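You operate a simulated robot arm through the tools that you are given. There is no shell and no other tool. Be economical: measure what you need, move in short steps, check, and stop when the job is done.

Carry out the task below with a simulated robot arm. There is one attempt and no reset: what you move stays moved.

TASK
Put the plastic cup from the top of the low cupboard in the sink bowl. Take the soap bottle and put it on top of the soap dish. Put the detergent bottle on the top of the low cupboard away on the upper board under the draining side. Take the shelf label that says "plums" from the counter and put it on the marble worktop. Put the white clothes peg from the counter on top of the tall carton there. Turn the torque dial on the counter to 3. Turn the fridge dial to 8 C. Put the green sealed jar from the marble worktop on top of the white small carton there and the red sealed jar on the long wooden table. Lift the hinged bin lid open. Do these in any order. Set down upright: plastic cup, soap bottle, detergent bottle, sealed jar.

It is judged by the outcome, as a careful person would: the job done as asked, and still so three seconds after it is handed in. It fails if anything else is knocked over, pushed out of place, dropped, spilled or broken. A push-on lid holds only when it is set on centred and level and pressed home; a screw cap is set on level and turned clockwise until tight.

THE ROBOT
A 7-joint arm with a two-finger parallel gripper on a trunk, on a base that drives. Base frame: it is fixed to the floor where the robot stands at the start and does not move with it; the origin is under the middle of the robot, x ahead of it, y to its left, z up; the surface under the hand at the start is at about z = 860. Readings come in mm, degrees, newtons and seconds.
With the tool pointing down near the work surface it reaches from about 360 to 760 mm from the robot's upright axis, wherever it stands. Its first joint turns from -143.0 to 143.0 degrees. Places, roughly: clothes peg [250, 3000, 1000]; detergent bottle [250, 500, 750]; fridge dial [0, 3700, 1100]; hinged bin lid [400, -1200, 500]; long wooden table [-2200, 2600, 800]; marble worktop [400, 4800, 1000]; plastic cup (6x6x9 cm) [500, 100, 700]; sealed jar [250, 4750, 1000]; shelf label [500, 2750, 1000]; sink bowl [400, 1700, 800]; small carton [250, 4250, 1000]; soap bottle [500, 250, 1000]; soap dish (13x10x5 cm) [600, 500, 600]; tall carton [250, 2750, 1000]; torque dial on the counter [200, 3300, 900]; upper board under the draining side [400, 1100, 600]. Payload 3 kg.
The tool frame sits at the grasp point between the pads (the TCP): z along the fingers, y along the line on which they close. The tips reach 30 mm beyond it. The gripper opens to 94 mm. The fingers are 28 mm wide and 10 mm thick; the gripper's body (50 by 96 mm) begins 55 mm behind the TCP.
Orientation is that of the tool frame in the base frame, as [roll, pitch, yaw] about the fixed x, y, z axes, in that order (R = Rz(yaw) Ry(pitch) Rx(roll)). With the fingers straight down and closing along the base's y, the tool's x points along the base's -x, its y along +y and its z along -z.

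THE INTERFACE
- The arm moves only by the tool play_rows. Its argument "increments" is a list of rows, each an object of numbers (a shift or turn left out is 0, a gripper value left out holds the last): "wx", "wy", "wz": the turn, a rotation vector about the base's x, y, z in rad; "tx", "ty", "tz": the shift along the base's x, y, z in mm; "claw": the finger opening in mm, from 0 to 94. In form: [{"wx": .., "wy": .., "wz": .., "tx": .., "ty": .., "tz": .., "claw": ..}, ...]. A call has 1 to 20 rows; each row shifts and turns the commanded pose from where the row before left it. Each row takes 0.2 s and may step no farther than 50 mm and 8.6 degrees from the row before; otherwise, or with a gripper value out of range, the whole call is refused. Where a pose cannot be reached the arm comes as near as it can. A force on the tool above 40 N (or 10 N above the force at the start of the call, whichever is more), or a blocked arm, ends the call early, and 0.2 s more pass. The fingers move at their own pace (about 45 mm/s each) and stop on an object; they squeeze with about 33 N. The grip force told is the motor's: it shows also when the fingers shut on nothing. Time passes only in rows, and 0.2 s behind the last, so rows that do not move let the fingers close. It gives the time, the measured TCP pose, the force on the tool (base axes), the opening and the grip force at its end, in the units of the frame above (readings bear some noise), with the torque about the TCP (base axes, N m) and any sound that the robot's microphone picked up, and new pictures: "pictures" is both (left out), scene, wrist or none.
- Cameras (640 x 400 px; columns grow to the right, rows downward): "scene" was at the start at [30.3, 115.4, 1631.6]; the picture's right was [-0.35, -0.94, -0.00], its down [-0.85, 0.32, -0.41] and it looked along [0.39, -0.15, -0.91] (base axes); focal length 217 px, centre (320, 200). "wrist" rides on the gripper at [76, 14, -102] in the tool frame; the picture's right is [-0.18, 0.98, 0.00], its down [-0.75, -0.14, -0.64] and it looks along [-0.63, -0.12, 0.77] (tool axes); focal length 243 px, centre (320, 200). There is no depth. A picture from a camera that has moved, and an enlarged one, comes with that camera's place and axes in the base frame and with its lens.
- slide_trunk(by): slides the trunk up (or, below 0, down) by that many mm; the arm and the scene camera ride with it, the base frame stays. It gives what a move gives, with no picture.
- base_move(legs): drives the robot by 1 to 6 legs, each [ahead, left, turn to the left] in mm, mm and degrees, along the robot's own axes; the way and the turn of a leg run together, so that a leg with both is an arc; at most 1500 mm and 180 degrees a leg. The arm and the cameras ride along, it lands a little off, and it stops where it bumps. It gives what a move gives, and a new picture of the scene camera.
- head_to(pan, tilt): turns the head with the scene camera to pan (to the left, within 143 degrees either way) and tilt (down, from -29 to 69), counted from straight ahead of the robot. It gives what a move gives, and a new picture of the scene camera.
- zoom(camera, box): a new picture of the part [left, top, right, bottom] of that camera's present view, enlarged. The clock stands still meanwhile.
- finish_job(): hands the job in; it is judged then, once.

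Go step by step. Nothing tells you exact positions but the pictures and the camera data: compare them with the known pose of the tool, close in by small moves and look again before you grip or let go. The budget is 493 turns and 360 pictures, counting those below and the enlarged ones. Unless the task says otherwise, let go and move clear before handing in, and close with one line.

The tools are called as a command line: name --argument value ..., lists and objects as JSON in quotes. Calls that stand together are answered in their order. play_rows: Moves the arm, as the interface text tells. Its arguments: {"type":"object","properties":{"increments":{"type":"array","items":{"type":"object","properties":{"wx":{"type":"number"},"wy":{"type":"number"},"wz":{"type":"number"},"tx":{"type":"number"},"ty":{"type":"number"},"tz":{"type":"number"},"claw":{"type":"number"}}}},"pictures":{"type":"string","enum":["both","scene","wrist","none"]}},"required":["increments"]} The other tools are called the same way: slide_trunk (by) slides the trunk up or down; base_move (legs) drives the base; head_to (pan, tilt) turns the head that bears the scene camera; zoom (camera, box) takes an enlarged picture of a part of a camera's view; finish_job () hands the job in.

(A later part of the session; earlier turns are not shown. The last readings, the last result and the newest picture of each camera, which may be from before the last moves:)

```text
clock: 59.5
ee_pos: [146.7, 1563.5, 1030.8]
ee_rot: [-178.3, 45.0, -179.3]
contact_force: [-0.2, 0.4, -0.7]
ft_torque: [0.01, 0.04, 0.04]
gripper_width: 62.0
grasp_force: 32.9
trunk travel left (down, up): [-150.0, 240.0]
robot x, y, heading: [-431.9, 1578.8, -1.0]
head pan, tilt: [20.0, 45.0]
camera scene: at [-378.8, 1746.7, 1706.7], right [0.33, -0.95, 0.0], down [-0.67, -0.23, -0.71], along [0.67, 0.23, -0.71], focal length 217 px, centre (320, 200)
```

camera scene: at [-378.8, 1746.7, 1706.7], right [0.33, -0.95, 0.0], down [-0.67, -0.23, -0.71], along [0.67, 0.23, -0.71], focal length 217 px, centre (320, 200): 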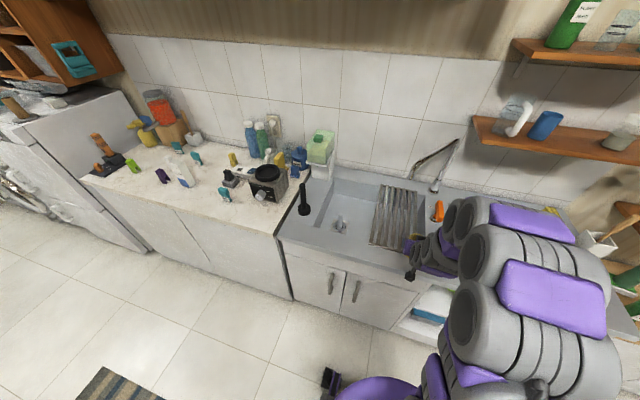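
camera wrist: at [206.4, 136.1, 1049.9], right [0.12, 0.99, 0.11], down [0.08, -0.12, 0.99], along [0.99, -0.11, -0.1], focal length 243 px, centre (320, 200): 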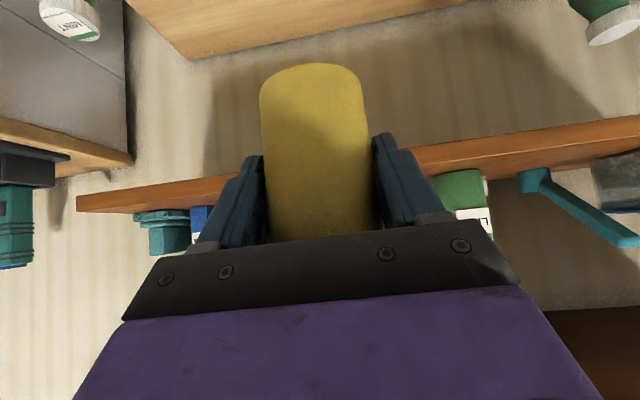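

zoom --camera "scene" --box '[270, 120, 470, 245]'

```text
3.20 times, centred on (370, 182) of scene
camera zoom: at [-378.8, 1746.7, 1706.7], right [0.33, -0.95, 0.0], down [-0.67, -0.23, -0.71], along [0.67, 0.23, -0.71], focal length 696 px, centre (160, 256)
```

zoom: 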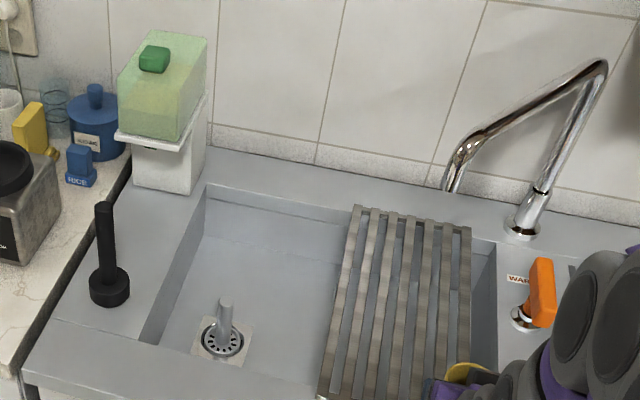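

base_move --legs '[[0, 280, 0.9], [190, 0, 0]]'

zoom --camera "scene" --box '[220, 120, 460, 270]'

```text
clock: 62.6
ee_pos: [340.0, 1866.2, 1030.5]
ee_rot: [-177.2, 44.8, -177.7]
contact_force: [0.0, 1.1, -0.5]
ft_torque: [-0.05, 0.03, -0.07]
gripper_width: 62.4
grasp_force: 33.2
trunk travel left (down, up): [-150.0, 240.0]
robot x, y, heading: [-241.4, 1863.7, -0.2]
head pan, tilt: [20.0, 45.0]
camera scene: at [-187.3, 2046.8, 1704.7], right [0.34, -0.94, 0.01], down [-0.67, -0.25, -0.7], along [0.66, 0.23, -0.71], focal length 217 px, centre (320, 200)
```

scene: 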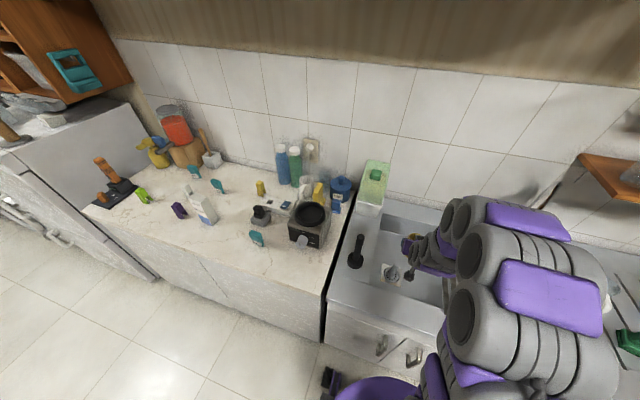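

```text
2.67 times, centred on (340, 195) of scene
camera zoom: at [-187.3, 2046.8, 1704.7], right [0.34, -0.94, 0.01], down [-0.67, -0.25, -0.7], along [0.66, 0.23, -0.71], focal length 580 px, centre (267, 213)
```

zoom: 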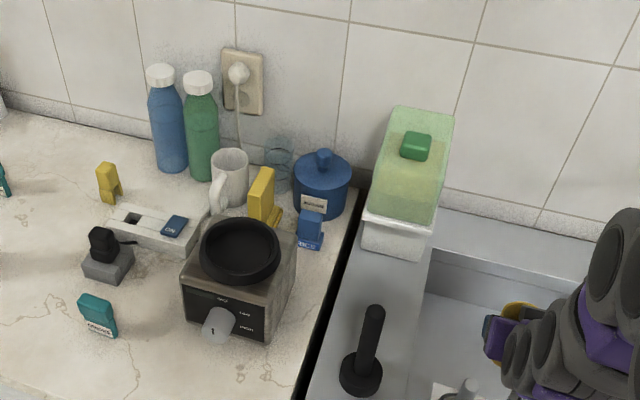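

play_rows --increments '[{"tx": 40, "ty": -5}, {"tx": 40, "ty": -5}, {"tx": 40}, {"tx": 40}, {"tx": 20, "tz": -30}, {"tz": -40}, {"tz": 0}]'

```text
clock: 64.2
ee_pos: [516.8, 1849.5, 962.2]
ee_rot: [-177.7, 45.1, -177.9]
contact_force: [0.0, 0.3, -1.2]
ft_torque: [0.01, -0.03, -0.02]
gripper_width: 62.5
grasp_force: 32.5
trunk travel left (down, up): [-150.0, 240.0]
robot x, y, heading: [-241.5, 1862.7, -0.3]
head pan, tilt: [20.0, 45.0]
camera scene: at [-187.8, 2036.4, 1706.1], right [0.34, -0.94, 0.0], down [-0.67, -0.24, -0.7], along [0.66, 0.24, -0.71], focal length 217 px, centre (320, 200)
camera wrist: at [390.2, 1862.3, 981.0], right [0.12, 0.99, 0.1], down [0.08, -0.11, 0.99], along [0.99, -0.11, -0.09], focal length 243 px, centre (320, 200)
```

scene: 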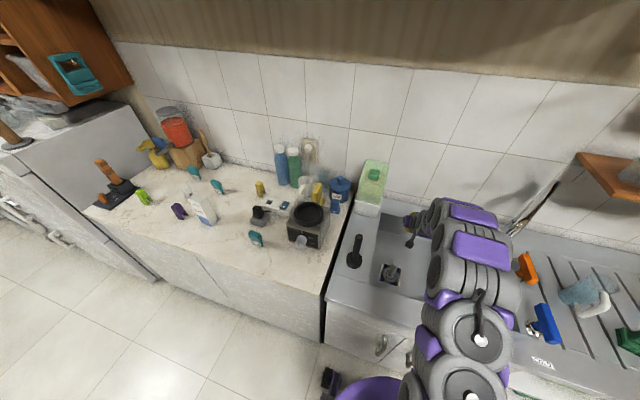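
wrist: 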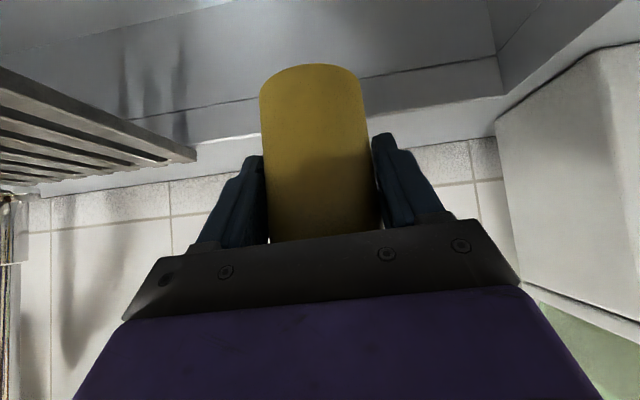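

play_rows --increments '[{"tz": -40}, {"tz": -40}, {"tz": -40}, {"tz": -20}, {"tz": 0}]'

```text
clock: 65.4
ee_pos: [517.0, 1839.9, 825.6]
ee_rot: [-178.1, 45.0, -178.4]
contact_force: [-0.3, 0.0, 1.3]
ft_torque: [0.09, 0.04, 0.02]
gripper_width: 62.2
grasp_force: 33.2
trunk travel left (down, up): [-150.0, 240.0]
robot x, y, heading: [-241.2, 1860.9, -0.4]
head pan, tilt: [20.0, 45.0]
camera scene: at [-187.5, 2027.3, 1706.8], right [0.34, -0.94, 0.0], down [-0.67, -0.24, -0.71], along [0.66, 0.24, -0.71], focal length 217 px, centre (320, 200)
camera wrist: at [390.0, 1855.0, 843.4], right [0.12, 0.99, 0.11], down [0.08, -0.12, 0.99], along [0.99, -0.11, -0.09], focal length 243 px, centre (320, 200)
```

scene: 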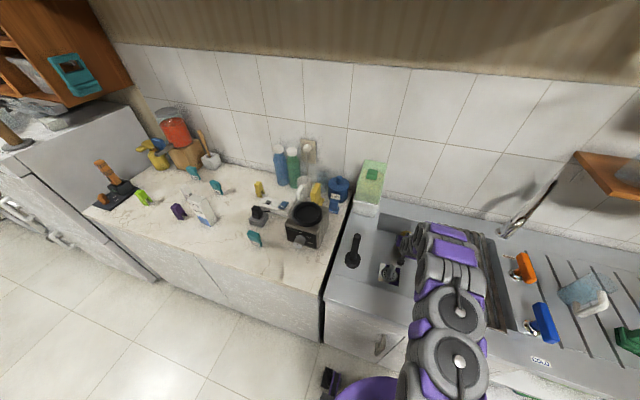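
wrist: 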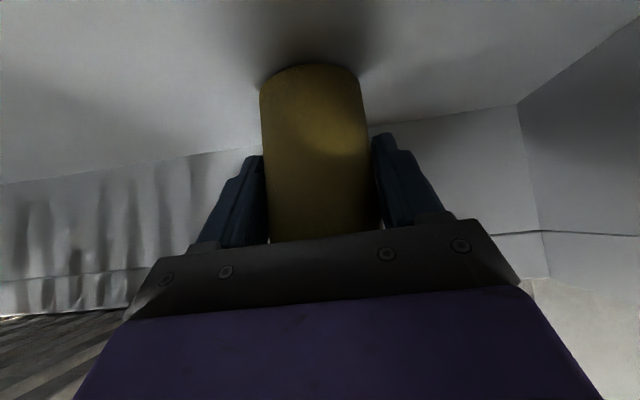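

play_rows --increments '[{"tz": -2}, {"tz": -2}, {"tz": 0}]' --pictures "none"

```text
clock: 66.2
ee_pos: [517.2, 1842.3, 823.2]
ee_rot: [-178.3, 45.4, -178.5]
contact_force: [3.5, -8.9, 31.0]
ft_torque: [0.02, -0.08, -0.02]
gripper_width: 62.7
grasp_force: 33.2
trunk travel left (down, up): [-150.0, 240.0]
robot x, y, heading: [-242.6, 1861.1, -0.3]
head pan, tilt: [20.0, 45.0]
```

play_rows --increments '[{"tz": 2.5}, {"claw": 72}, {"claw": 88}, {"claw": 88}, {"tx": -25, "tz": 25}, {"tx": -30, "tz": 30}, {"tx": -30, "tz": 30}, {"tz": 40}, {"tz": 40}, {"tz": 0}]'

```text
clock: 68.4
ee_pos: [432.6, 1844.3, 982.9]
ee_rot: [-178.1, 44.9, -178.2]
contact_force: [1.1, -0.4, 0.5]
ft_torque: [-0.03, 0.04, -0.04]
gripper_width: 88.2
grasp_force: 0.0
trunk travel left (down, up): [-150.0, 240.0]
robot x, y, heading: [-240.6, 1860.8, -0.3]
head pan, tilt: [20.0, 45.0]
camera scene: at [-187.6, 2028.8, 1706.6], right [0.34, -0.94, 0.0], down [-0.67, -0.24, -0.7], along [0.66, 0.24, -0.71], focal length 217 px, centre (320, 200)
camera wrist: at [305.9, 1858.1, 1002.4], right [0.12, 0.99, 0.11], down [0.08, -0.12, 0.99], along [0.99, -0.11, -0.1], focal length 243 px, centre (320, 200)
```

scene: 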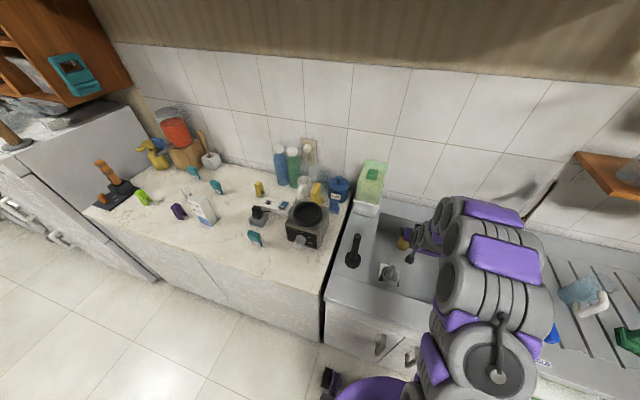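
wrist: 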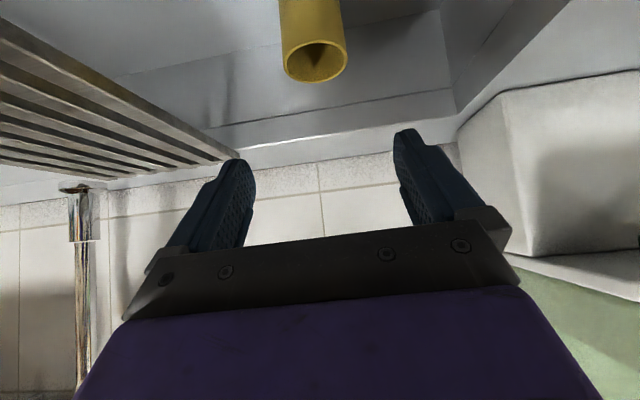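

Cup stands in the bowl. Now back off and inspect the open cabinet under the draining side.

base_move --legs '[[-500, 0, 0], [0, -850, 0]]'

slide_trunk --by -150

head_to --pan 15 --tilt 38

zoom --camera "scene" --box '[200, 130, 440, 280]'

```text
clock: 75.4
ee_pos: [-50.7, 1019.8, 984.3]
ee_rot: [-177.6, 44.9, -176.9]
contact_force: [1.1, 1.1, 0.3]
ft_torque: [-0.04, -0.01, -0.06]
gripper_width: 88.0
grasp_force: 0.1
trunk travel left (down, up): [-150.0, 240.0]
robot x, y, heading: [-724.6, 1015.2, 0.8]
head pan, tilt: [20.0, 45.0]
camera scene: at [-674.7, 1193.8, 1705.8], right [0.36, -0.93, 0.0], down [-0.66, -0.26, -0.7], along [0.66, 0.25, -0.71], focal length 217 px, centre (320, 200)
```

scene: 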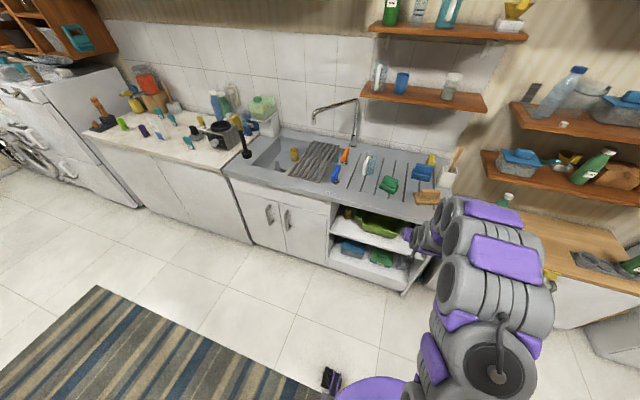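

```text
clock: 77.2
ee_pos: [-51.1, 1014.3, 834.4]
ee_rot: [-178.1, 45.1, -177.0]
contact_force: [0.2, -0.8, -0.5]
ft_torque: [-0.01, -0.02, 0.01]
gripper_width: 88.2
grasp_force: 0.1
trunk travel left (down, up): [0.0, 390.0]
robot x, y, heading: [-723.6, 1016.3, 0.8]
head pan, tilt: [20.0, 45.0]
```

```text
clock: 77.8
ee_pos: [-51.6, 1014.6, 834.4]
ee_rot: [-178.1, 45.0, -177.0]
contact_force: [0.4, 1.0, 0.0]
ft_torque: [-0.01, -0.04, 0.02]
gripper_width: 87.8
grasp_force: 0.1
trunk travel left (down, up): [0.0, 390.0]
robot x, y, heading: [-721.8, 1015.1, 0.7]
head pan, tilt: [15.0, 38.0]
camera scene: at [-667.9, 1180.2, 1566.9], right [0.27, -0.96, 0.0], down [-0.59, -0.17, -0.79], along [0.76, 0.21, -0.62], focal length 217 px, centre (320, 200)
```

scene: 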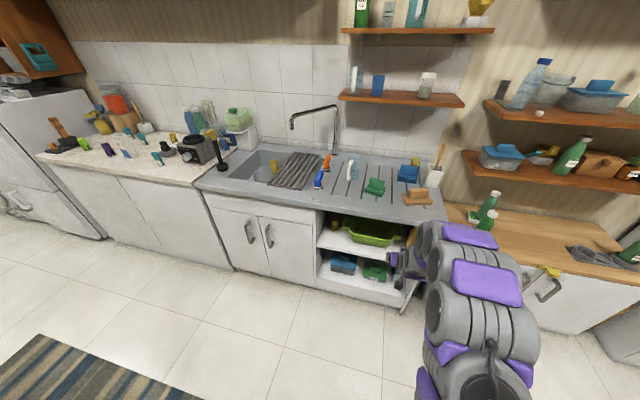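

```text
2.67 times, centred on (320, 205) of scene
camera zoom: at [-667.9, 1180.2, 1566.9], right [0.27, -0.96, 0.0], down [-0.59, -0.17, -0.79], along [0.76, 0.21, -0.62], focal length 580 px, centre (320, 187)
```

zoom: 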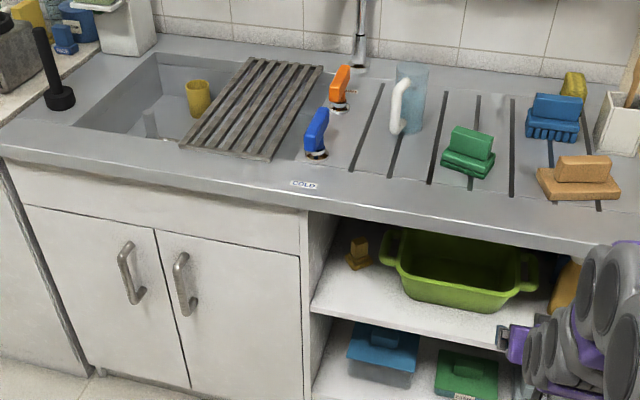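

The upper board has a free front-left spot at ≈[235,1332]. Now fetch the detergent bottle: drive in front of it and level the hand.

base_move --legs '[[0, -455, -0.7], [380, 0, 0]]'

play_rows --increments '[{"wy": -0.13}, {"wy": -0.13}, {"wy": -0.13}, {"wy": -0.13}, {"wy": -0.13}, {"wy": -0.13}, {"tz": 0}]'

```text
clock: 82.6
ee_pos: [330.7, 552.2, 834.5]
ee_rot: [-178.3, 45.0, -177.7]
contact_force: [-0.2, -0.3, 0.4]
ft_torque: [0.03, -0.02, -0.03]
gripper_width: 88.0
grasp_force: 0.1
trunk travel left (down, up): [0.0, 390.0]
robot x, y, heading: [-341.4, 565.9, -0.1]
head pan, tilt: [15.0, 38.0]
camera scene: at [-283.8, 723.1, 1567.3], right [0.26, -0.96, 0.0], down [-0.6, -0.16, -0.79], along [0.76, 0.21, -0.62], focal length 217 px, centre (320, 200)
```

scene: 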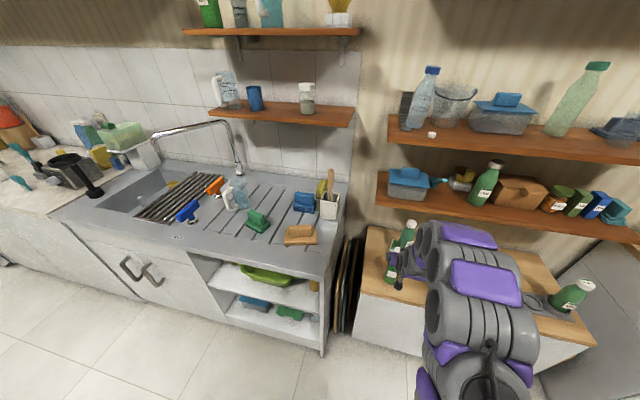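

```text
clock: 84.2
ee_pos: [329.1, 554.0, 836.0]
ee_rot: [-93.4, 88.3, -93.6]
contact_force: [0.8, -0.4, -0.9]
ft_torque: [0.01, 0.02, -0.02]
gripper_width: 88.1
grasp_force: 0.0
trunk travel left (down, up): [0.0, 390.0]
robot x, y, heading: [-345.5, 563.7, 0.4]
head pan, tilt: [15.0, 38.0]
camera scene: at [-283.9, 726.0, 1567.0], right [0.26, -0.96, 0.0], down [-0.6, -0.16, -0.79], along [0.76, 0.21, -0.62], focal length 217 px, centre (320, 200)
camera wrist: at [225.6, 565.8, 760.3], right [0.0, 0.99, 0.16], down [-0.64, -0.12, 0.76], along [0.77, -0.1, 0.63], focal length 243 px, centre (320, 200)
```

scene: 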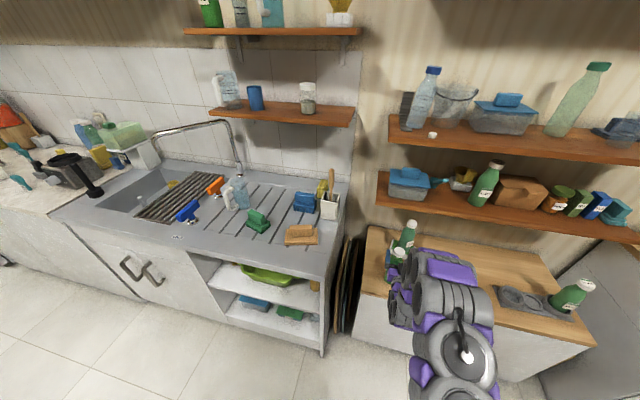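
wrist: 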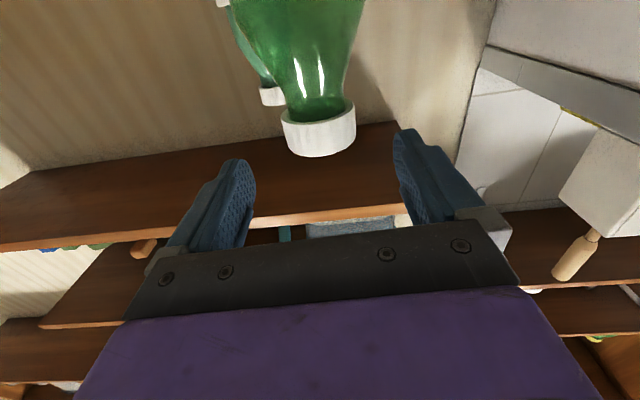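

play_rows --increments '[{"tx": 25, "tz": -6}, {"tz": 0}]' --pictures "wrist"

```text
clock: 84.8
ee_pos: [354.7, 553.9, 828.6]
ee_rot: [-96.4, 88.3, -96.6]
contact_force: [-0.6, 0.6, 0.3]
ft_torque: [0.03, 0.0, -0.05]
gripper_width: 87.7
grasp_force: 0.1
trunk travel left (down, up): [0.0, 390.0]
robot x, y, heading: [-336.6, 563.6, -0.1]
head pan, tilt: [15.0, 38.0]
camera wrist: at [250.7, 565.6, 753.4], right [0.0, 0.99, 0.16], down [-0.64, -0.12, 0.76], along [0.77, -0.1, 0.63], focal length 243 px, centre (320, 200)
```

wrist: 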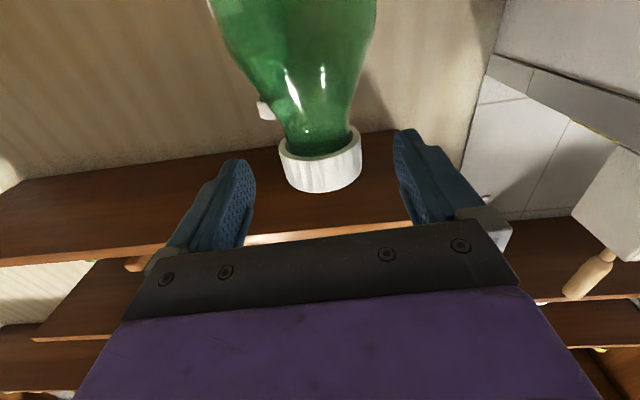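

play_rows --increments '[{"tx": 16, "tz": -6}, {"claw": 20}, {"claw": 20}, {"claw": 20}, {"claw": 20}, {"tz": 10}, {"tz": 25}, {"tz": 0}]' --pictures "wrist"

```text
clock: 86.6
ee_pos: [369.4, 553.5, 858.7]
ee_rot: [-98.0, 88.3, -98.3]
contact_force: [-0.1, -0.1, -3.9]
ft_torque: [0.0, 0.01, 0.0]
gripper_width: 47.1
grasp_force: 33.1
trunk travel left (down, up): [0.0, 390.0]
robot x, y, heading: [-343.6, 562.0, 0.3]
head pan, tilt: [15.0, 38.0]
camera wrist: at [265.7, 566.3, 783.1], right [0.0, 0.99, 0.16], down [-0.64, -0.12, 0.76], along [0.77, -0.1, 0.63], focal length 243 px, centre (320, 200)
```

wrist: 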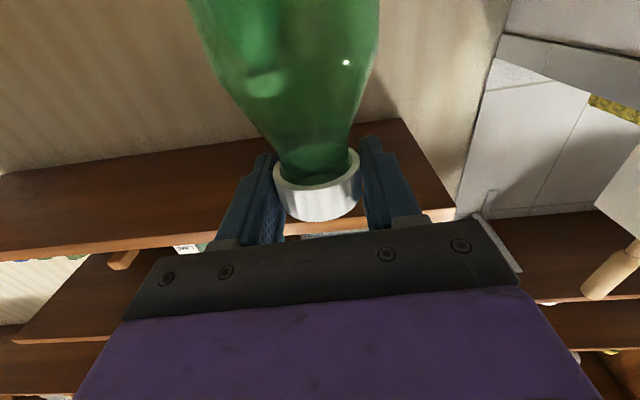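

base_move --legs '[[-400, 0, 0], [0, 778, -0.3]]'

zoom --camera "scene" --box '[240, 180, 480, 330]'

```text
clock: 92.9
ee_pos: [-27.2, 1335.0, 858.4]
ee_rot: [-97.2, 88.5, -97.8]
contact_force: [0.0, 0.3, -4.8]
ft_torque: [-0.03, 0.02, -0.02]
gripper_width: 47.5
grasp_force: 33.3
trunk travel left (down, up): [0.0, 390.0]
robot x, y, heading: [-737.0, 1349.2, -0.4]
head pan, tilt: [15.0, 38.0]
camera scene: at [-678.7, 1507.5, 1567.5], right [0.26, -0.97, 0.0], down [-0.6, -0.15, -0.79], along [0.76, 0.2, -0.62], focal length 217 px, centre (320, 200)
```

scene: 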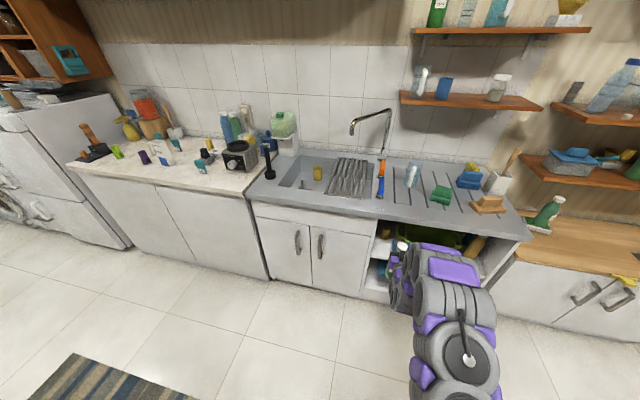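

```text
2.67 times, centred on (360, 255) of scene
camera zoom: at [-678.7, 1507.5, 1567.5], right [0.26, -0.97, 0.0], down [-0.6, -0.15, -0.79], along [0.76, 0.2, -0.62], focal length 580 px, centre (213, 53)
```

zoom: 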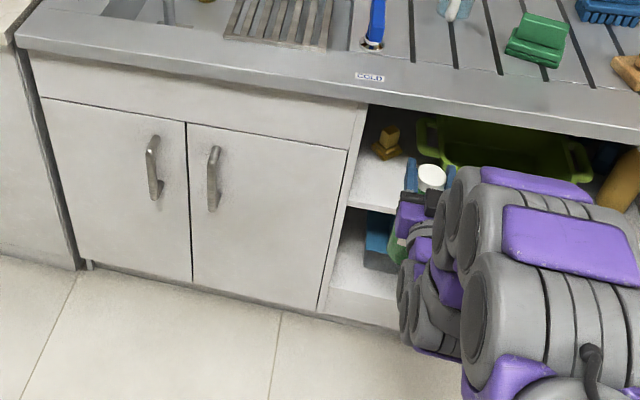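

Board corner fixed at [151,1427,548]. Lower the bottle to just above board height, then drive in.

play_rows --increments '[{"tz": -25}, {"tz": -25}, {"tz": -24}, {"tz": 0}]' --pictures "none"

base_move --legs '[[140, 0, 0]]'

zoom --camera "scene" --box '[280, 180, 440, 280]'

```text
clock: 93.9
ee_pos: [-29.5, 1339.0, 787.1]
ee_rot: [-93.8, 88.3, -94.3]
contact_force: [0.0, 0.2, -4.2]
ft_torque: [0.0, 0.05, -0.01]
gripper_width: 47.0
grasp_force: 33.0
trunk travel left (down, up): [0.0, 390.0]
robot x, y, heading: [-737.5, 1349.5, -0.1]
head pan, tilt: [15.0, 38.0]
```

```text
clock: 95.2
ee_pos: [111.0, 1338.5, 787.9]
ee_rot: [-92.8, 88.4, -93.4]
contact_force: [-0.1, 0.2, -3.7]
ft_torque: [-0.01, -0.02, 0.0]
gripper_width: 47.3
grasp_force: 32.9
trunk travel left (down, up): [0.0, 390.0]
robot x, y, heading: [-597.0, 1350.0, -0.3]
head pan, tilt: [15.0, 38.0]
camera scene: at [-538.6, 1513.0, 1566.8], right [0.26, -0.97, 0.0], down [-0.6, -0.16, -0.79], along [0.76, 0.2, -0.62], focal length 217 px, centre (320, 200)
```

scene: 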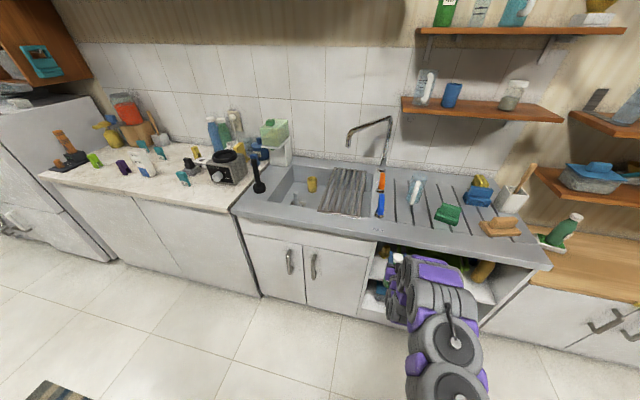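

```text
4.00 times, centred on (360, 230) of scene
camera zoom: at [-538.6, 1513.0, 1566.8], right [0.26, -0.97, 0.0], down [-0.6, -0.16, -0.79], along [0.76, 0.2, -0.62], focal length 870 px, centre (160, 80)
```

zoom: 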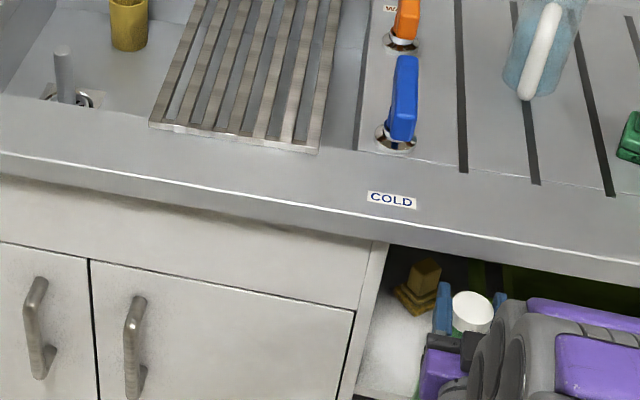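

base_move --legs '[[60, 0, 0]]'

play_rows --increments '[{"tx": 20}, {"tx": 20}, {"tx": 5}, {"tz": -10}, {"tz": 0}]' --pictures "wrist"

zoom --camera "scene" --box '[280, 180, 440, 280]'

```text
clock: 96.2
ee_pos: [168.2, 1338.6, 788.5]
ee_rot: [-89.8, 88.3, -90.2]
contact_force: [-0.5, 0.0, -4.0]
ft_torque: [0.01, 0.04, -0.02]
gripper_width: 47.5
grasp_force: 32.7
trunk travel left (down, up): [0.0, 390.0]
robot x, y, heading: [-537.3, 1351.1, -0.1]
head pan, tilt: [15.0, 38.0]
camera scene: at [-478.3, 1513.2, 1566.8], right [0.26, -0.97, 0.0], down [-0.6, -0.16, -0.79], along [0.76, 0.2, -0.62], focal length 217 px, centre (320, 200)
```

scene: 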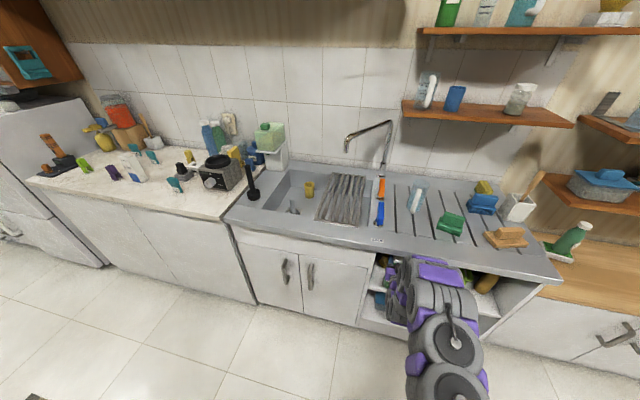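

```text
clock: 97.4
ee_pos: [211.3, 1339.1, 779.4]
ee_rot: [-86.2, 88.3, -86.7]
contact_force: [0.8, -0.1, -4.4]
ft_torque: [0.04, 0.02, 0.05]
gripper_width: 47.2
grasp_force: 33.4
trunk travel left (down, up): [0.0, 390.0]
robot x, y, heading: [-539.2, 1348.5, -0.2]
head pan, tilt: [15.0, 38.0]
camera wrist: at [108.9, 1350.6, 703.3], right [0.01, 0.99, 0.16], down [-0.64, -0.11, 0.76], along [0.76, -0.11, 0.64], focal length 243 px, centre (320, 200)
```

wrist: 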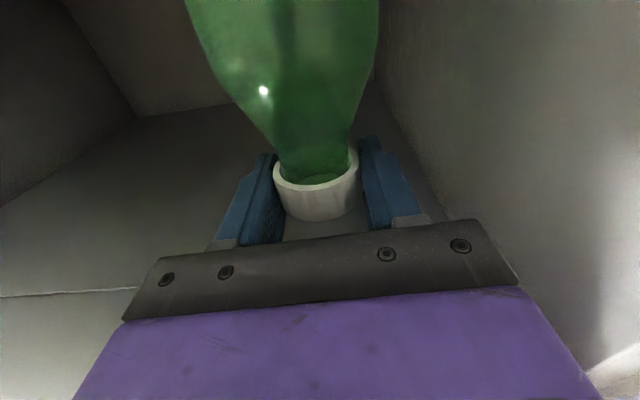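

```text
4.00 times, centred on (360, 230) of scene
camera zoom: at [-478.3, 1513.1, 1566.8], right [0.26, -0.97, 0.0], down [-0.6, -0.16, -0.79], along [0.76, 0.2, -0.62], focal length 870 px, centre (160, 80)
```

zoom: 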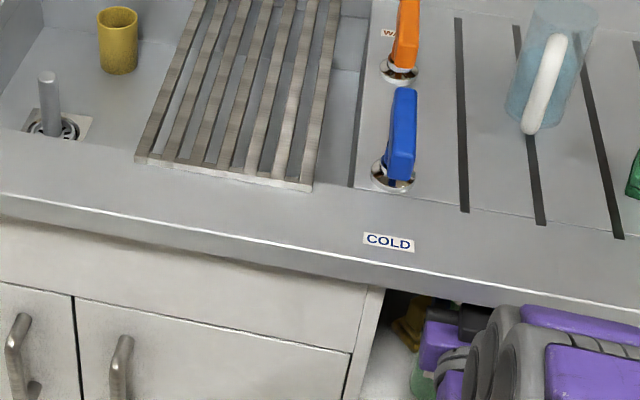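

Inside the cabinet; now lower in small steps until contact.

play_rows --increments '[{"tx": 5, "tz": -6}, {"tz": -5}, {"tz": -3}, {"tz": 0}]' --pictures "none"

play_rows --increments '[{"tz": -3}, {"tz": -3}, {"tz": -3}, {"tz": 0}]' --pictures "none"

```text
clock: 98.4
ee_pos: [216.4, 1338.4, 766.3]
ee_rot: [-85.0, 88.3, -85.6]
contact_force: [0.9, -0.2, -4.3]
ft_torque: [0.03, -0.03, -0.03]
gripper_width: 47.2
grasp_force: 33.2
trunk travel left (down, up): [0.0, 390.0]
robot x, y, heading: [-537.1, 1355.5, -0.5]
head pan, tilt: [15.0, 38.0]
```

```text
clock: 99.4
ee_pos: [216.1, 1339.2, 762.2]
ee_rot: [-67.7, 88.3, -68.1]
contact_force: [5.0, 0.4, 31.9]
ft_torque: [0.07, -0.17, 0.13]
gripper_width: 46.9
grasp_force: 33.4
trunk travel left (down, up): [0.0, 390.0]
robot x, y, heading: [-543.1, 1352.1, -0.0]
head pan, tilt: [15.0, 38.0]
```

play_rows --increments '[{"tz": 4}, {"tz": 0}]' --pictures "none"

```text
clock: 100.0
ee_pos: [214.7, 1338.2, 758.9]
ee_rot: [-93.6, 88.3, -94.2]
contact_force: [1.2, -1.7, 9.9]
ft_torque: [-0.38, 0.26, 0.03]
gripper_width: 46.8
grasp_force: 33.0
trunk travel left (down, up): [0.0, 390.0]
robot x, y, heading: [-540.6, 1352.7, 0.0]
head pan, tilt: [15.0, 38.0]
```

play_rows --increments '[{"claw": 52}, {"claw": 62}, {"claw": 70}, {"claw": 70}, {"tx": -25}, {"tx": -30}, {"tx": -30}, {"tz": 0}]' --pictures "wrist"

base_move --legs '[[-250, 0, 0]]'

zoom --camera "scene" --box '[280, 180, 440, 280]'

```text
clock: 101.8
ee_pos: [131.1, 1337.2, 761.0]
ee_rot: [-83.5, 88.3, -84.0]
contact_force: [0.7, -0.3, 0.6]
ft_torque: [-0.01, -0.03, 0.0]
gripper_width: 70.1
grasp_force: 0.1
trunk travel left (down, up): [0.0, 390.0]
robot x, y, heading: [-539.4, 1350.6, -0.1]
head pan, tilt: [15.0, 38.0]
camera wrist: at [27.9, 1349.6, 684.6], right [0.01, 0.99, 0.16], down [-0.65, -0.11, 0.76], along [0.76, -0.11, 0.64], focal length 243 px, centre (320, 200)
```

wrist: 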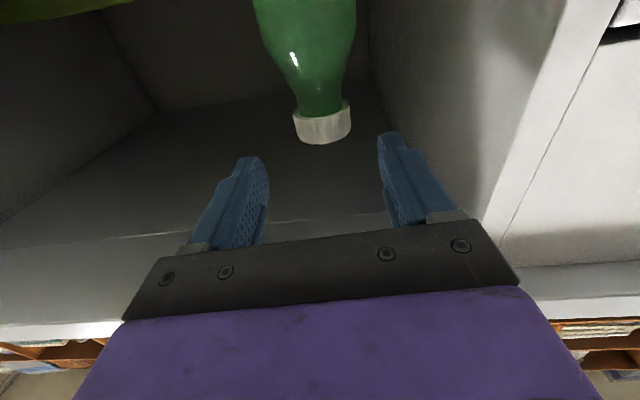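

```text
clock: 103.6
ee_pos: [-120.8, 1336.5, 761.5]
ee_rot: [-84.3, 88.3, -84.8]
contact_force: [-0.1, 0.0, -0.4]
ft_torque: [0.01, -0.03, 0.0]
gripper_width: 70.4
grasp_force: 0.1
trunk travel left (down, up): [0.0, 390.0]
robot x, y, heading: [-790.4, 1347.0, -0.2]
head pan, tilt: [15.0, 38.0]
camera scene: at [-730.5, 1513.3, 1566.9], right [0.26, -0.97, 0.0], down [-0.6, -0.16, -0.79], along [0.76, 0.2, -0.62], focal length 217 px, centre (320, 200)
```

scene: 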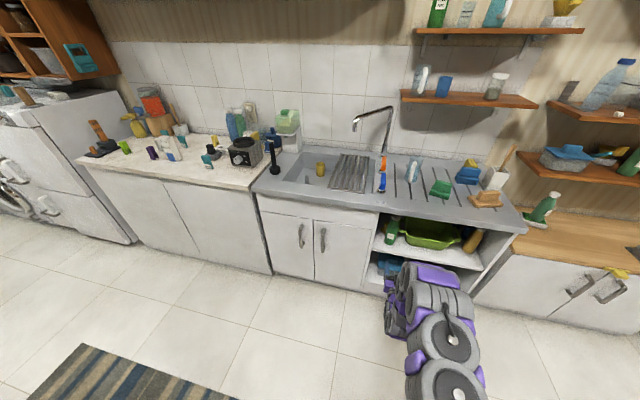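

```text
4.00 times, centred on (360, 230) of scene
camera zoom: at [-730.5, 1513.3, 1566.9], right [0.26, -0.97, 0.0], down [-0.6, -0.16, -0.79], along [0.76, 0.2, -0.62], focal length 870 px, centre (160, 80)
```

zoom: 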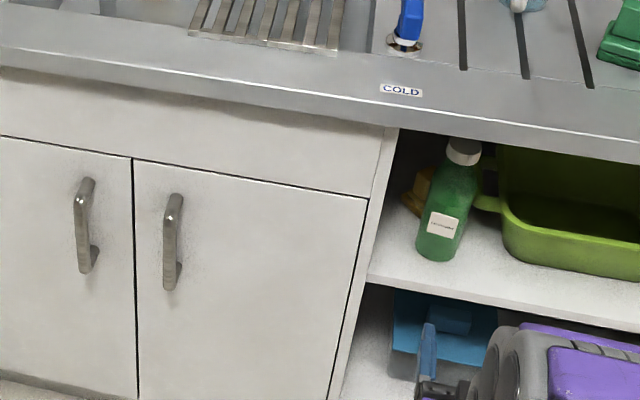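

Detergent bottle stands on the upper board. Now set the hand tool-down, raise, and go to the counter.

play_rows --increments '[{"wy": 0.14, "tz": 20}, {"wy": 0.14, "tz": 20}, {"wy": 0.14, "tz": 20}, {"wy": 0.14, "tz": 20}, {"wy": 0.14, "tz": 20}, {"wy": 0.14, "tz": 20}, {"wy": 0.14, "tz": 20}, {"wy": 0.14, "tz": 20}, {"wy": 0.14, "tz": 20, "tx": -20}, {"wy": 0.14, "tz": 20, "tx": -30}, {"wy": 0.14, "tx": -30}, {"tz": 0, "tx": -30}]' --pictures "none"

slide_trunk --by 200

base_move --legs '[[0, 1400, 0.2]]'

head_to --pan 10 --tilt 38

```text
clock: 106.2
ee_pos: [-231.6, 1338.5, 962.9]
ee_rot: [-179.4, 2.1, -178.4]
contact_force: [0.4, -0.4, -1.0]
ft_torque: [0.02, 0.02, 0.01]
gripper_width: 70.2
grasp_force: 0.1
trunk travel left (down, up): [0.0, 390.0]
robot x, y, heading: [-788.8, 1349.4, 0.2]
head pan, tilt: [15.0, 38.0]
```

```text
clock: 108.4
ee_pos: [-231.0, 1338.8, 1161.3]
ee_rot: [-179.4, 2.0, -178.4]
contact_force: [0.3, -0.9, 0.7]
ft_torque: [0.0, 0.01, 0.02]
gripper_width: 70.1
grasp_force: 0.0
trunk travel left (down, up): [-200.0, 190.0]
robot x, y, heading: [-791.3, 1351.0, 0.1]
head pan, tilt: [15.0, 38.0]
```

```text
clock: 115.5
ee_pos: [-220.1, 2751.1, 1162.2]
ee_rot: [-179.5, 2.0, -179.1]
contact_force: [0.5, 0.1, -0.1]
ft_torque: [0.01, -0.03, -0.01]
gripper_width: 70.1
grasp_force: 0.1
trunk travel left (down, up): [-200.0, 190.0]
robot x, y, heading: [-778.5, 2773.8, -0.9]
head pan, tilt: [15.0, 38.0]
camera scene: at [-718.1, 2931.5, 1767.3], right [0.25, -0.97, 0.0], down [-0.6, -0.15, -0.79], along [0.76, 0.19, -0.62], focal length 217 px, centre (320, 200)
```

scene: 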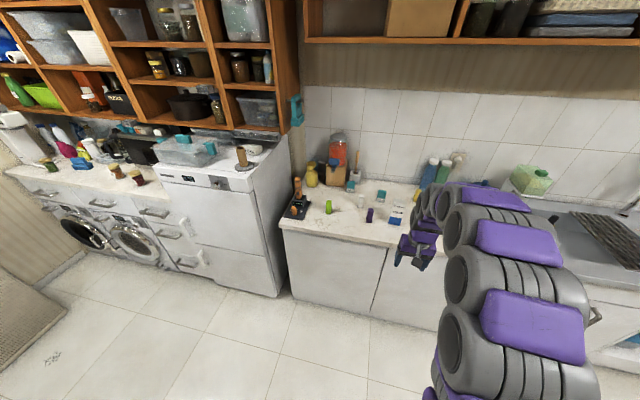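

```text
clock: 116.1
ee_pos: [-222.3, 2753.1, 1162.0]
ee_rot: [-179.4, 2.1, -179.0]
contact_force: [0.4, -0.4, -0.3]
ft_torque: [0.0, 0.01, -0.01]
gripper_width: 70.0
grasp_force: 0.0
trunk travel left (down, up): [-200.0, 190.0]
robot x, y, heading: [-778.5, 2767.5, -0.8]
head pan, tilt: [10.0, 38.0]
camera scene: at [-716.7, 2928.3, 1766.9], right [0.16, -0.99, 0.0], down [-0.61, -0.1, -0.79], along [0.78, 0.13, -0.62], focal length 217 px, centre (320, 200)
```

scene: 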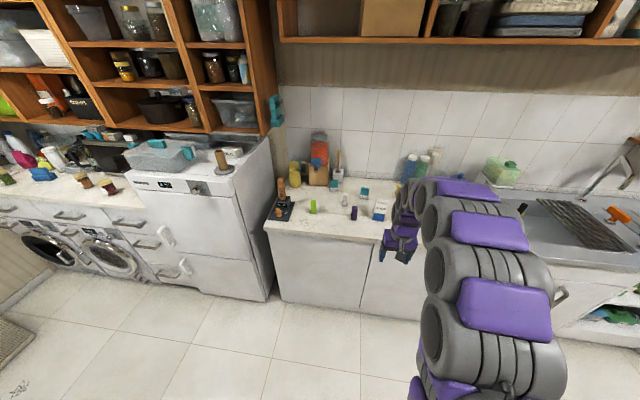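

base_move --legs '[[250, 0, 0.8]]'

head_to --pan 25 --tilt 48

zoom --camera "scene" --box '[170, 60, 410, 210]'

zoom --camera "scene" --box '[60, 60, 220, 160]'

```text
clock: 117.9
ee_pos: [28.6, 2759.2, 1162.7]
ee_rot: [-179.4, 2.1, -178.5]
contact_force: [0.4, -0.2, -0.3]
ft_torque: [0.04, 0.03, 0.01]
gripper_width: 70.2
grasp_force: 0.2
trunk travel left (down, up): [-200.0, 190.0]
robot x, y, heading: [-528.4, 2767.6, -0.0]
head pan, tilt: [10.0, 38.0]
camera scene: at [-469.4, 2926.4, 1766.9], right [0.17, -0.98, 0.0], down [-0.61, -0.11, -0.79], along [0.77, 0.14, -0.62], focal length 217 px, centre (320, 200)
```

scene: 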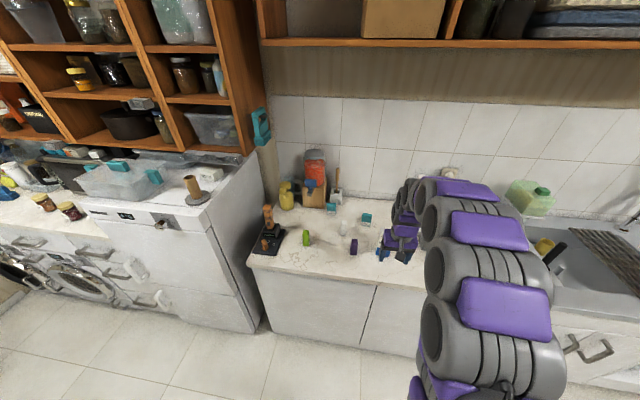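

```text
clock: 118.7
ee_pos: [24.6, 2760.2, 1163.4]
ee_rot: [-179.4, 2.2, -178.4]
contact_force: [-0.4, -0.3, -0.2]
ft_torque: [0.0, -0.03, 0.02]
gripper_width: 70.1
grasp_force: 0.1
trunk travel left (down, up): [-200.0, 190.0]
robot x, y, heading: [-533.7, 2769.8, 0.1]
head pan, tilt: [25.0, 48.0]
camera scene: at [-484.5, 2945.5, 1752.5], right [0.42, -0.91, 0.0], down [-0.68, -0.31, -0.67], along [0.61, 0.28, -0.74], focal length 217 px, centre (320, 200)
```

scene: 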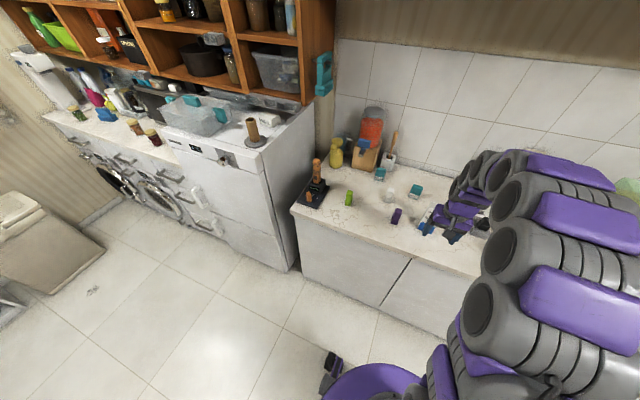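

```text
2.67 times, centred on (290, 135) of scene
camera zoom: at [-484.5, 2945.5, 1752.5], right [0.42, -0.91, 0.0], down [-0.68, -0.31, -0.67], along [0.61, 0.28, -0.74], focal length 580 px, centre (400, 373)
```

zoom: 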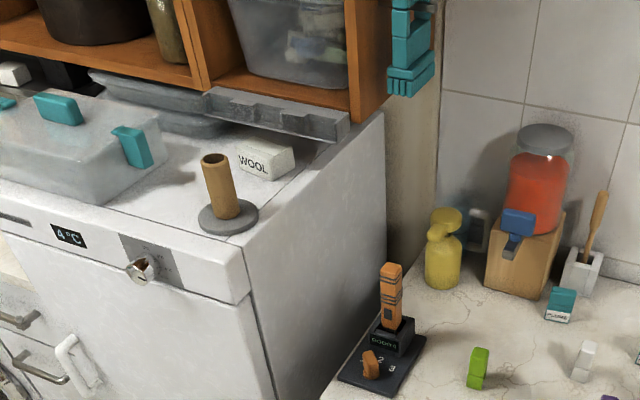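

```text
4.00 times, centred on (140, 110) of scene
camera zoom: at [-484.5, 2945.5, 1752.5], right [0.42, -0.91, 0.0], down [-0.68, -0.31, -0.67], along [0.61, 0.28, -0.74], focal length 870 px, centre (1040, 560)
```

zoom: 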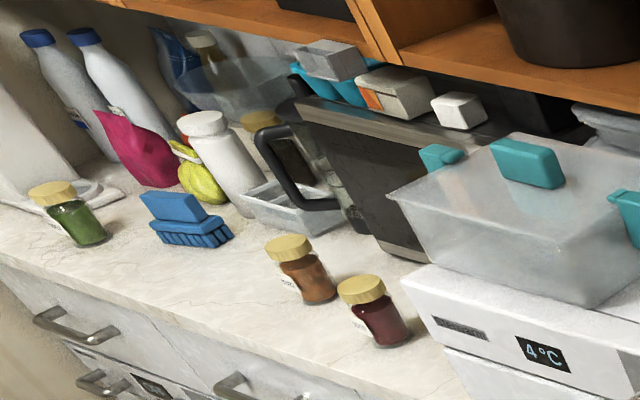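

play_rows --increments '[{"tx": -15, "ty": -48}, {"tx": -15, "ty": -48}, {"tx": -15, "ty": -48}, {"tx": -15, "ty": -48}, {"tx": -15, "ty": -48}, {"tx": -15, "ty": -48}, {"tx": -15, "ty": -48}, {"tx": -15, "ty": -48}]' --pictures "none"

base_move --legs '[[180, 80, 0]]'

head_to --pan 10 --tilt 55

zoom --camera "scene" --box '[200, 80, 440, 230]'

```text
refused: row 1 steps farther than a row can; nothing moved
```

```text
clock: 120.3
ee_pos: [208.6, 2840.2, 1161.9]
ee_rot: [-179.4, 2.3, -178.4]
contact_force: [-0.1, 0.5, -0.6]
ft_torque: [-0.01, 0.01, 0.0]
gripper_width: 69.8
grasp_force: 0.1
trunk travel left (down, up): [-200.0, 190.0]
robot x, y, heading: [-351.9, 2850.7, 0.1]
head pan, tilt: [25.0, 48.0]
camera scene: at [-300.2, 3024.2, 1752.6], right [0.42, -0.91, 0.0], down [-0.68, -0.31, -0.67], along [0.6, 0.28, -0.74], focal length 217 px, centre (320, 200)
```

scene: 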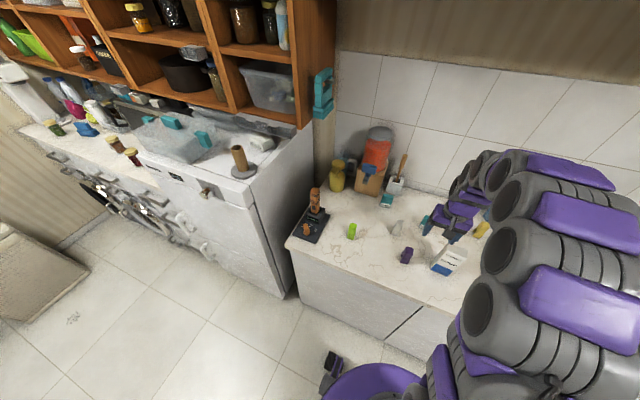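

```text
clock: 121.1
ee_pos: [207.0, 2840.2, 1163.4]
ee_rot: [-179.4, 2.3, -178.3]
contact_force: [-0.2, 0.3, -0.1]
ft_torque: [-0.01, -0.03, 0.0]
gripper_width: 70.2
grasp_force: 0.1
trunk travel left (down, up): [-200.0, 190.0]
robot x, y, heading: [-349.5, 2851.0, -0.0]
head pan, tilt: [10.0, 55.0]
camera scene: at [-302.2, 3004.4, 1743.4], right [0.17, -0.98, 0.0], down [-0.81, -0.14, -0.57], along [0.56, 0.1, -0.82], focal length 217 px, centre (320, 200)
```

scene: 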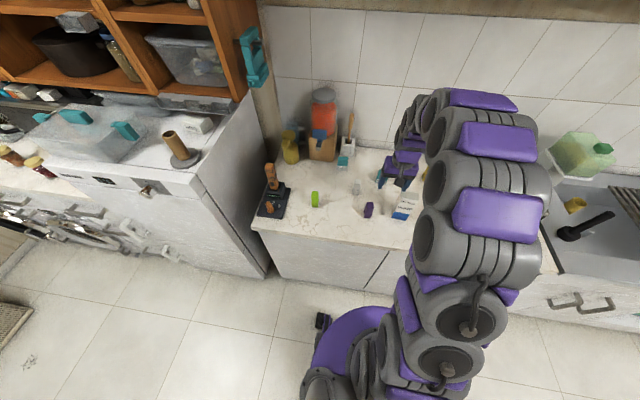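

```text
2.67 times, centred on (320, 155) of scene
camera zoom: at [-302.2, 3004.4, 1743.4], right [0.17, -0.98, 0.0], down [-0.81, -0.14, -0.57], along [0.56, 0.1, -0.82], focal length 580 px, centre (320, 320)
```

zoom: 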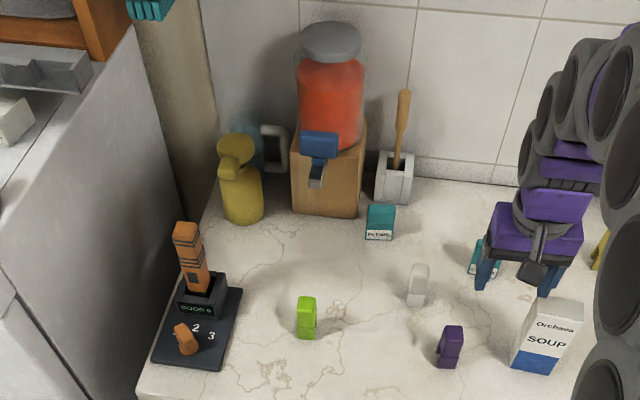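

play_rows --increments '[{"ty": -45}, {"ty": -45}, {"ty": -45}, {"ty": -45}, {"ty": -45}, {"ty": -45}, {"ty": -45}, {"ty": -45}]' --pictures "none"

zoom --camera "scene" --box '[240, 110, 480, 260]'

zoom --camera "scene" --box '[320, 140, 416, 200]'

```text
clock: 122.9
ee_pos: [205.6, 2473.9, 1163.0]
ee_rot: [-179.6, 2.4, -178.3]
contact_force: [0.0, 1.1, -0.2]
ft_torque: [-0.02, -0.02, 0.02]
gripper_width: 70.0
grasp_force: 0.0
trunk travel left (down, up): [-200.0, 190.0]
robot x, y, heading: [-347.0, 2852.7, -0.3]
head pan, tilt: [10.0, 55.0]
```

```text
2.67 times, centred on (360, 185) of scene
camera zoom: at [-301.0, 2998.4, 1743.8], right [0.17, -0.98, 0.0], down [-0.81, -0.14, -0.57], along [0.56, 0.1, -0.82], focal length 580 px, centre (213, 240)
```

zoom: 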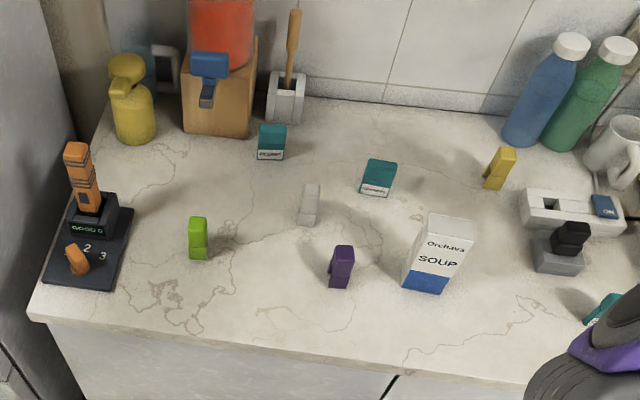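

```text
6.67 times, centred on (368, 170) of scene
camera zoom: at [-301.0, 2998.4, 1743.8], right [0.17, -0.98, 0.0], down [-0.81, -0.14, -0.57], along [0.56, 0.1, -0.82], focal length 1450 px, centre (0, 400)
```

zoom: 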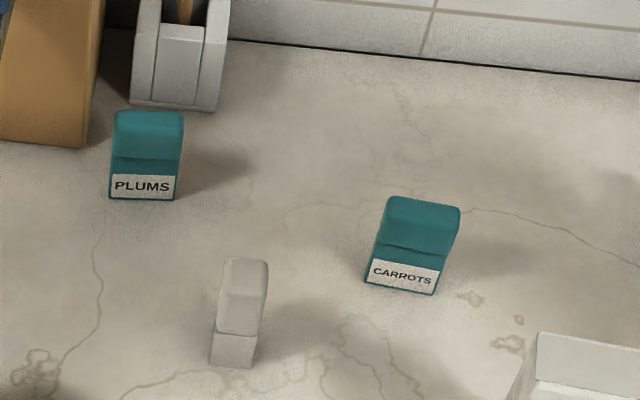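

PLUMS is the left teal label (≈[504,3022]), white peg ≈[358,2932], SOUP carton ≈[247,2729]. Counter z≈890. First the peg: move above it and look.

play_rows --increments '[{"ty": 42, "tx": 14}, {"ty": 42, "tx": 14}, {"ty": 42, "tx": 14}, {"ty": 42, "tx": 14}, {"ty": 42, "tx": 14}, {"ty": 42, "tx": 14}, {"ty": 42, "tx": 14}, {"ty": 42, "tx": 14}, {"ty": 42, "tx": 14}, {"ty": 40, "tx": 13}, {"ty": 40, "tx": 13}, {"tz": -40}, {"tz": -40}, {"tz": 0}]'

```text
clock: 125.9
ee_pos: [358.0, 2938.0, 1083.6]
ee_rot: [-179.5, 2.4, -178.4]
contact_force: [-0.9, 0.1, -0.1]
ft_torque: [-0.02, 0.02, 0.0]
gripper_width: 69.8
grasp_force: 0.0
trunk travel left (down, up): [-200.0, 190.0]
robot x, y, heading: [-346.8, 2850.3, -0.2]
head pan, tilt: [10.0, 55.0]
camera scene: at [-301.3, 3005.2, 1743.3], right [0.17, -0.98, 0.0], down [-0.81, -0.14, -0.57], along [0.56, 0.1, -0.82], focal length 217 px, centre (320, 200)
camera wrist: at [276.2, 2950.6, 1184.6], right [0.16, 0.99, 0.0], down [0.73, -0.11, 0.67], along [0.67, -0.11, -0.74], focal length 243 px, centre (320, 200)
```

scene: 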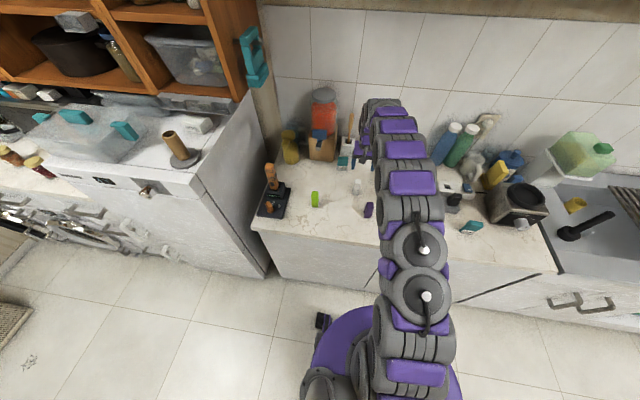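
wrist: 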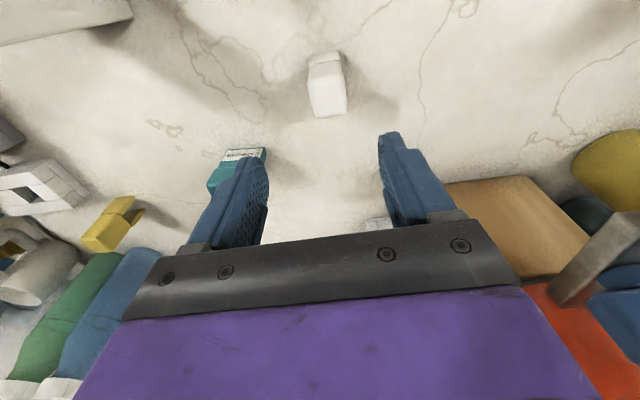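

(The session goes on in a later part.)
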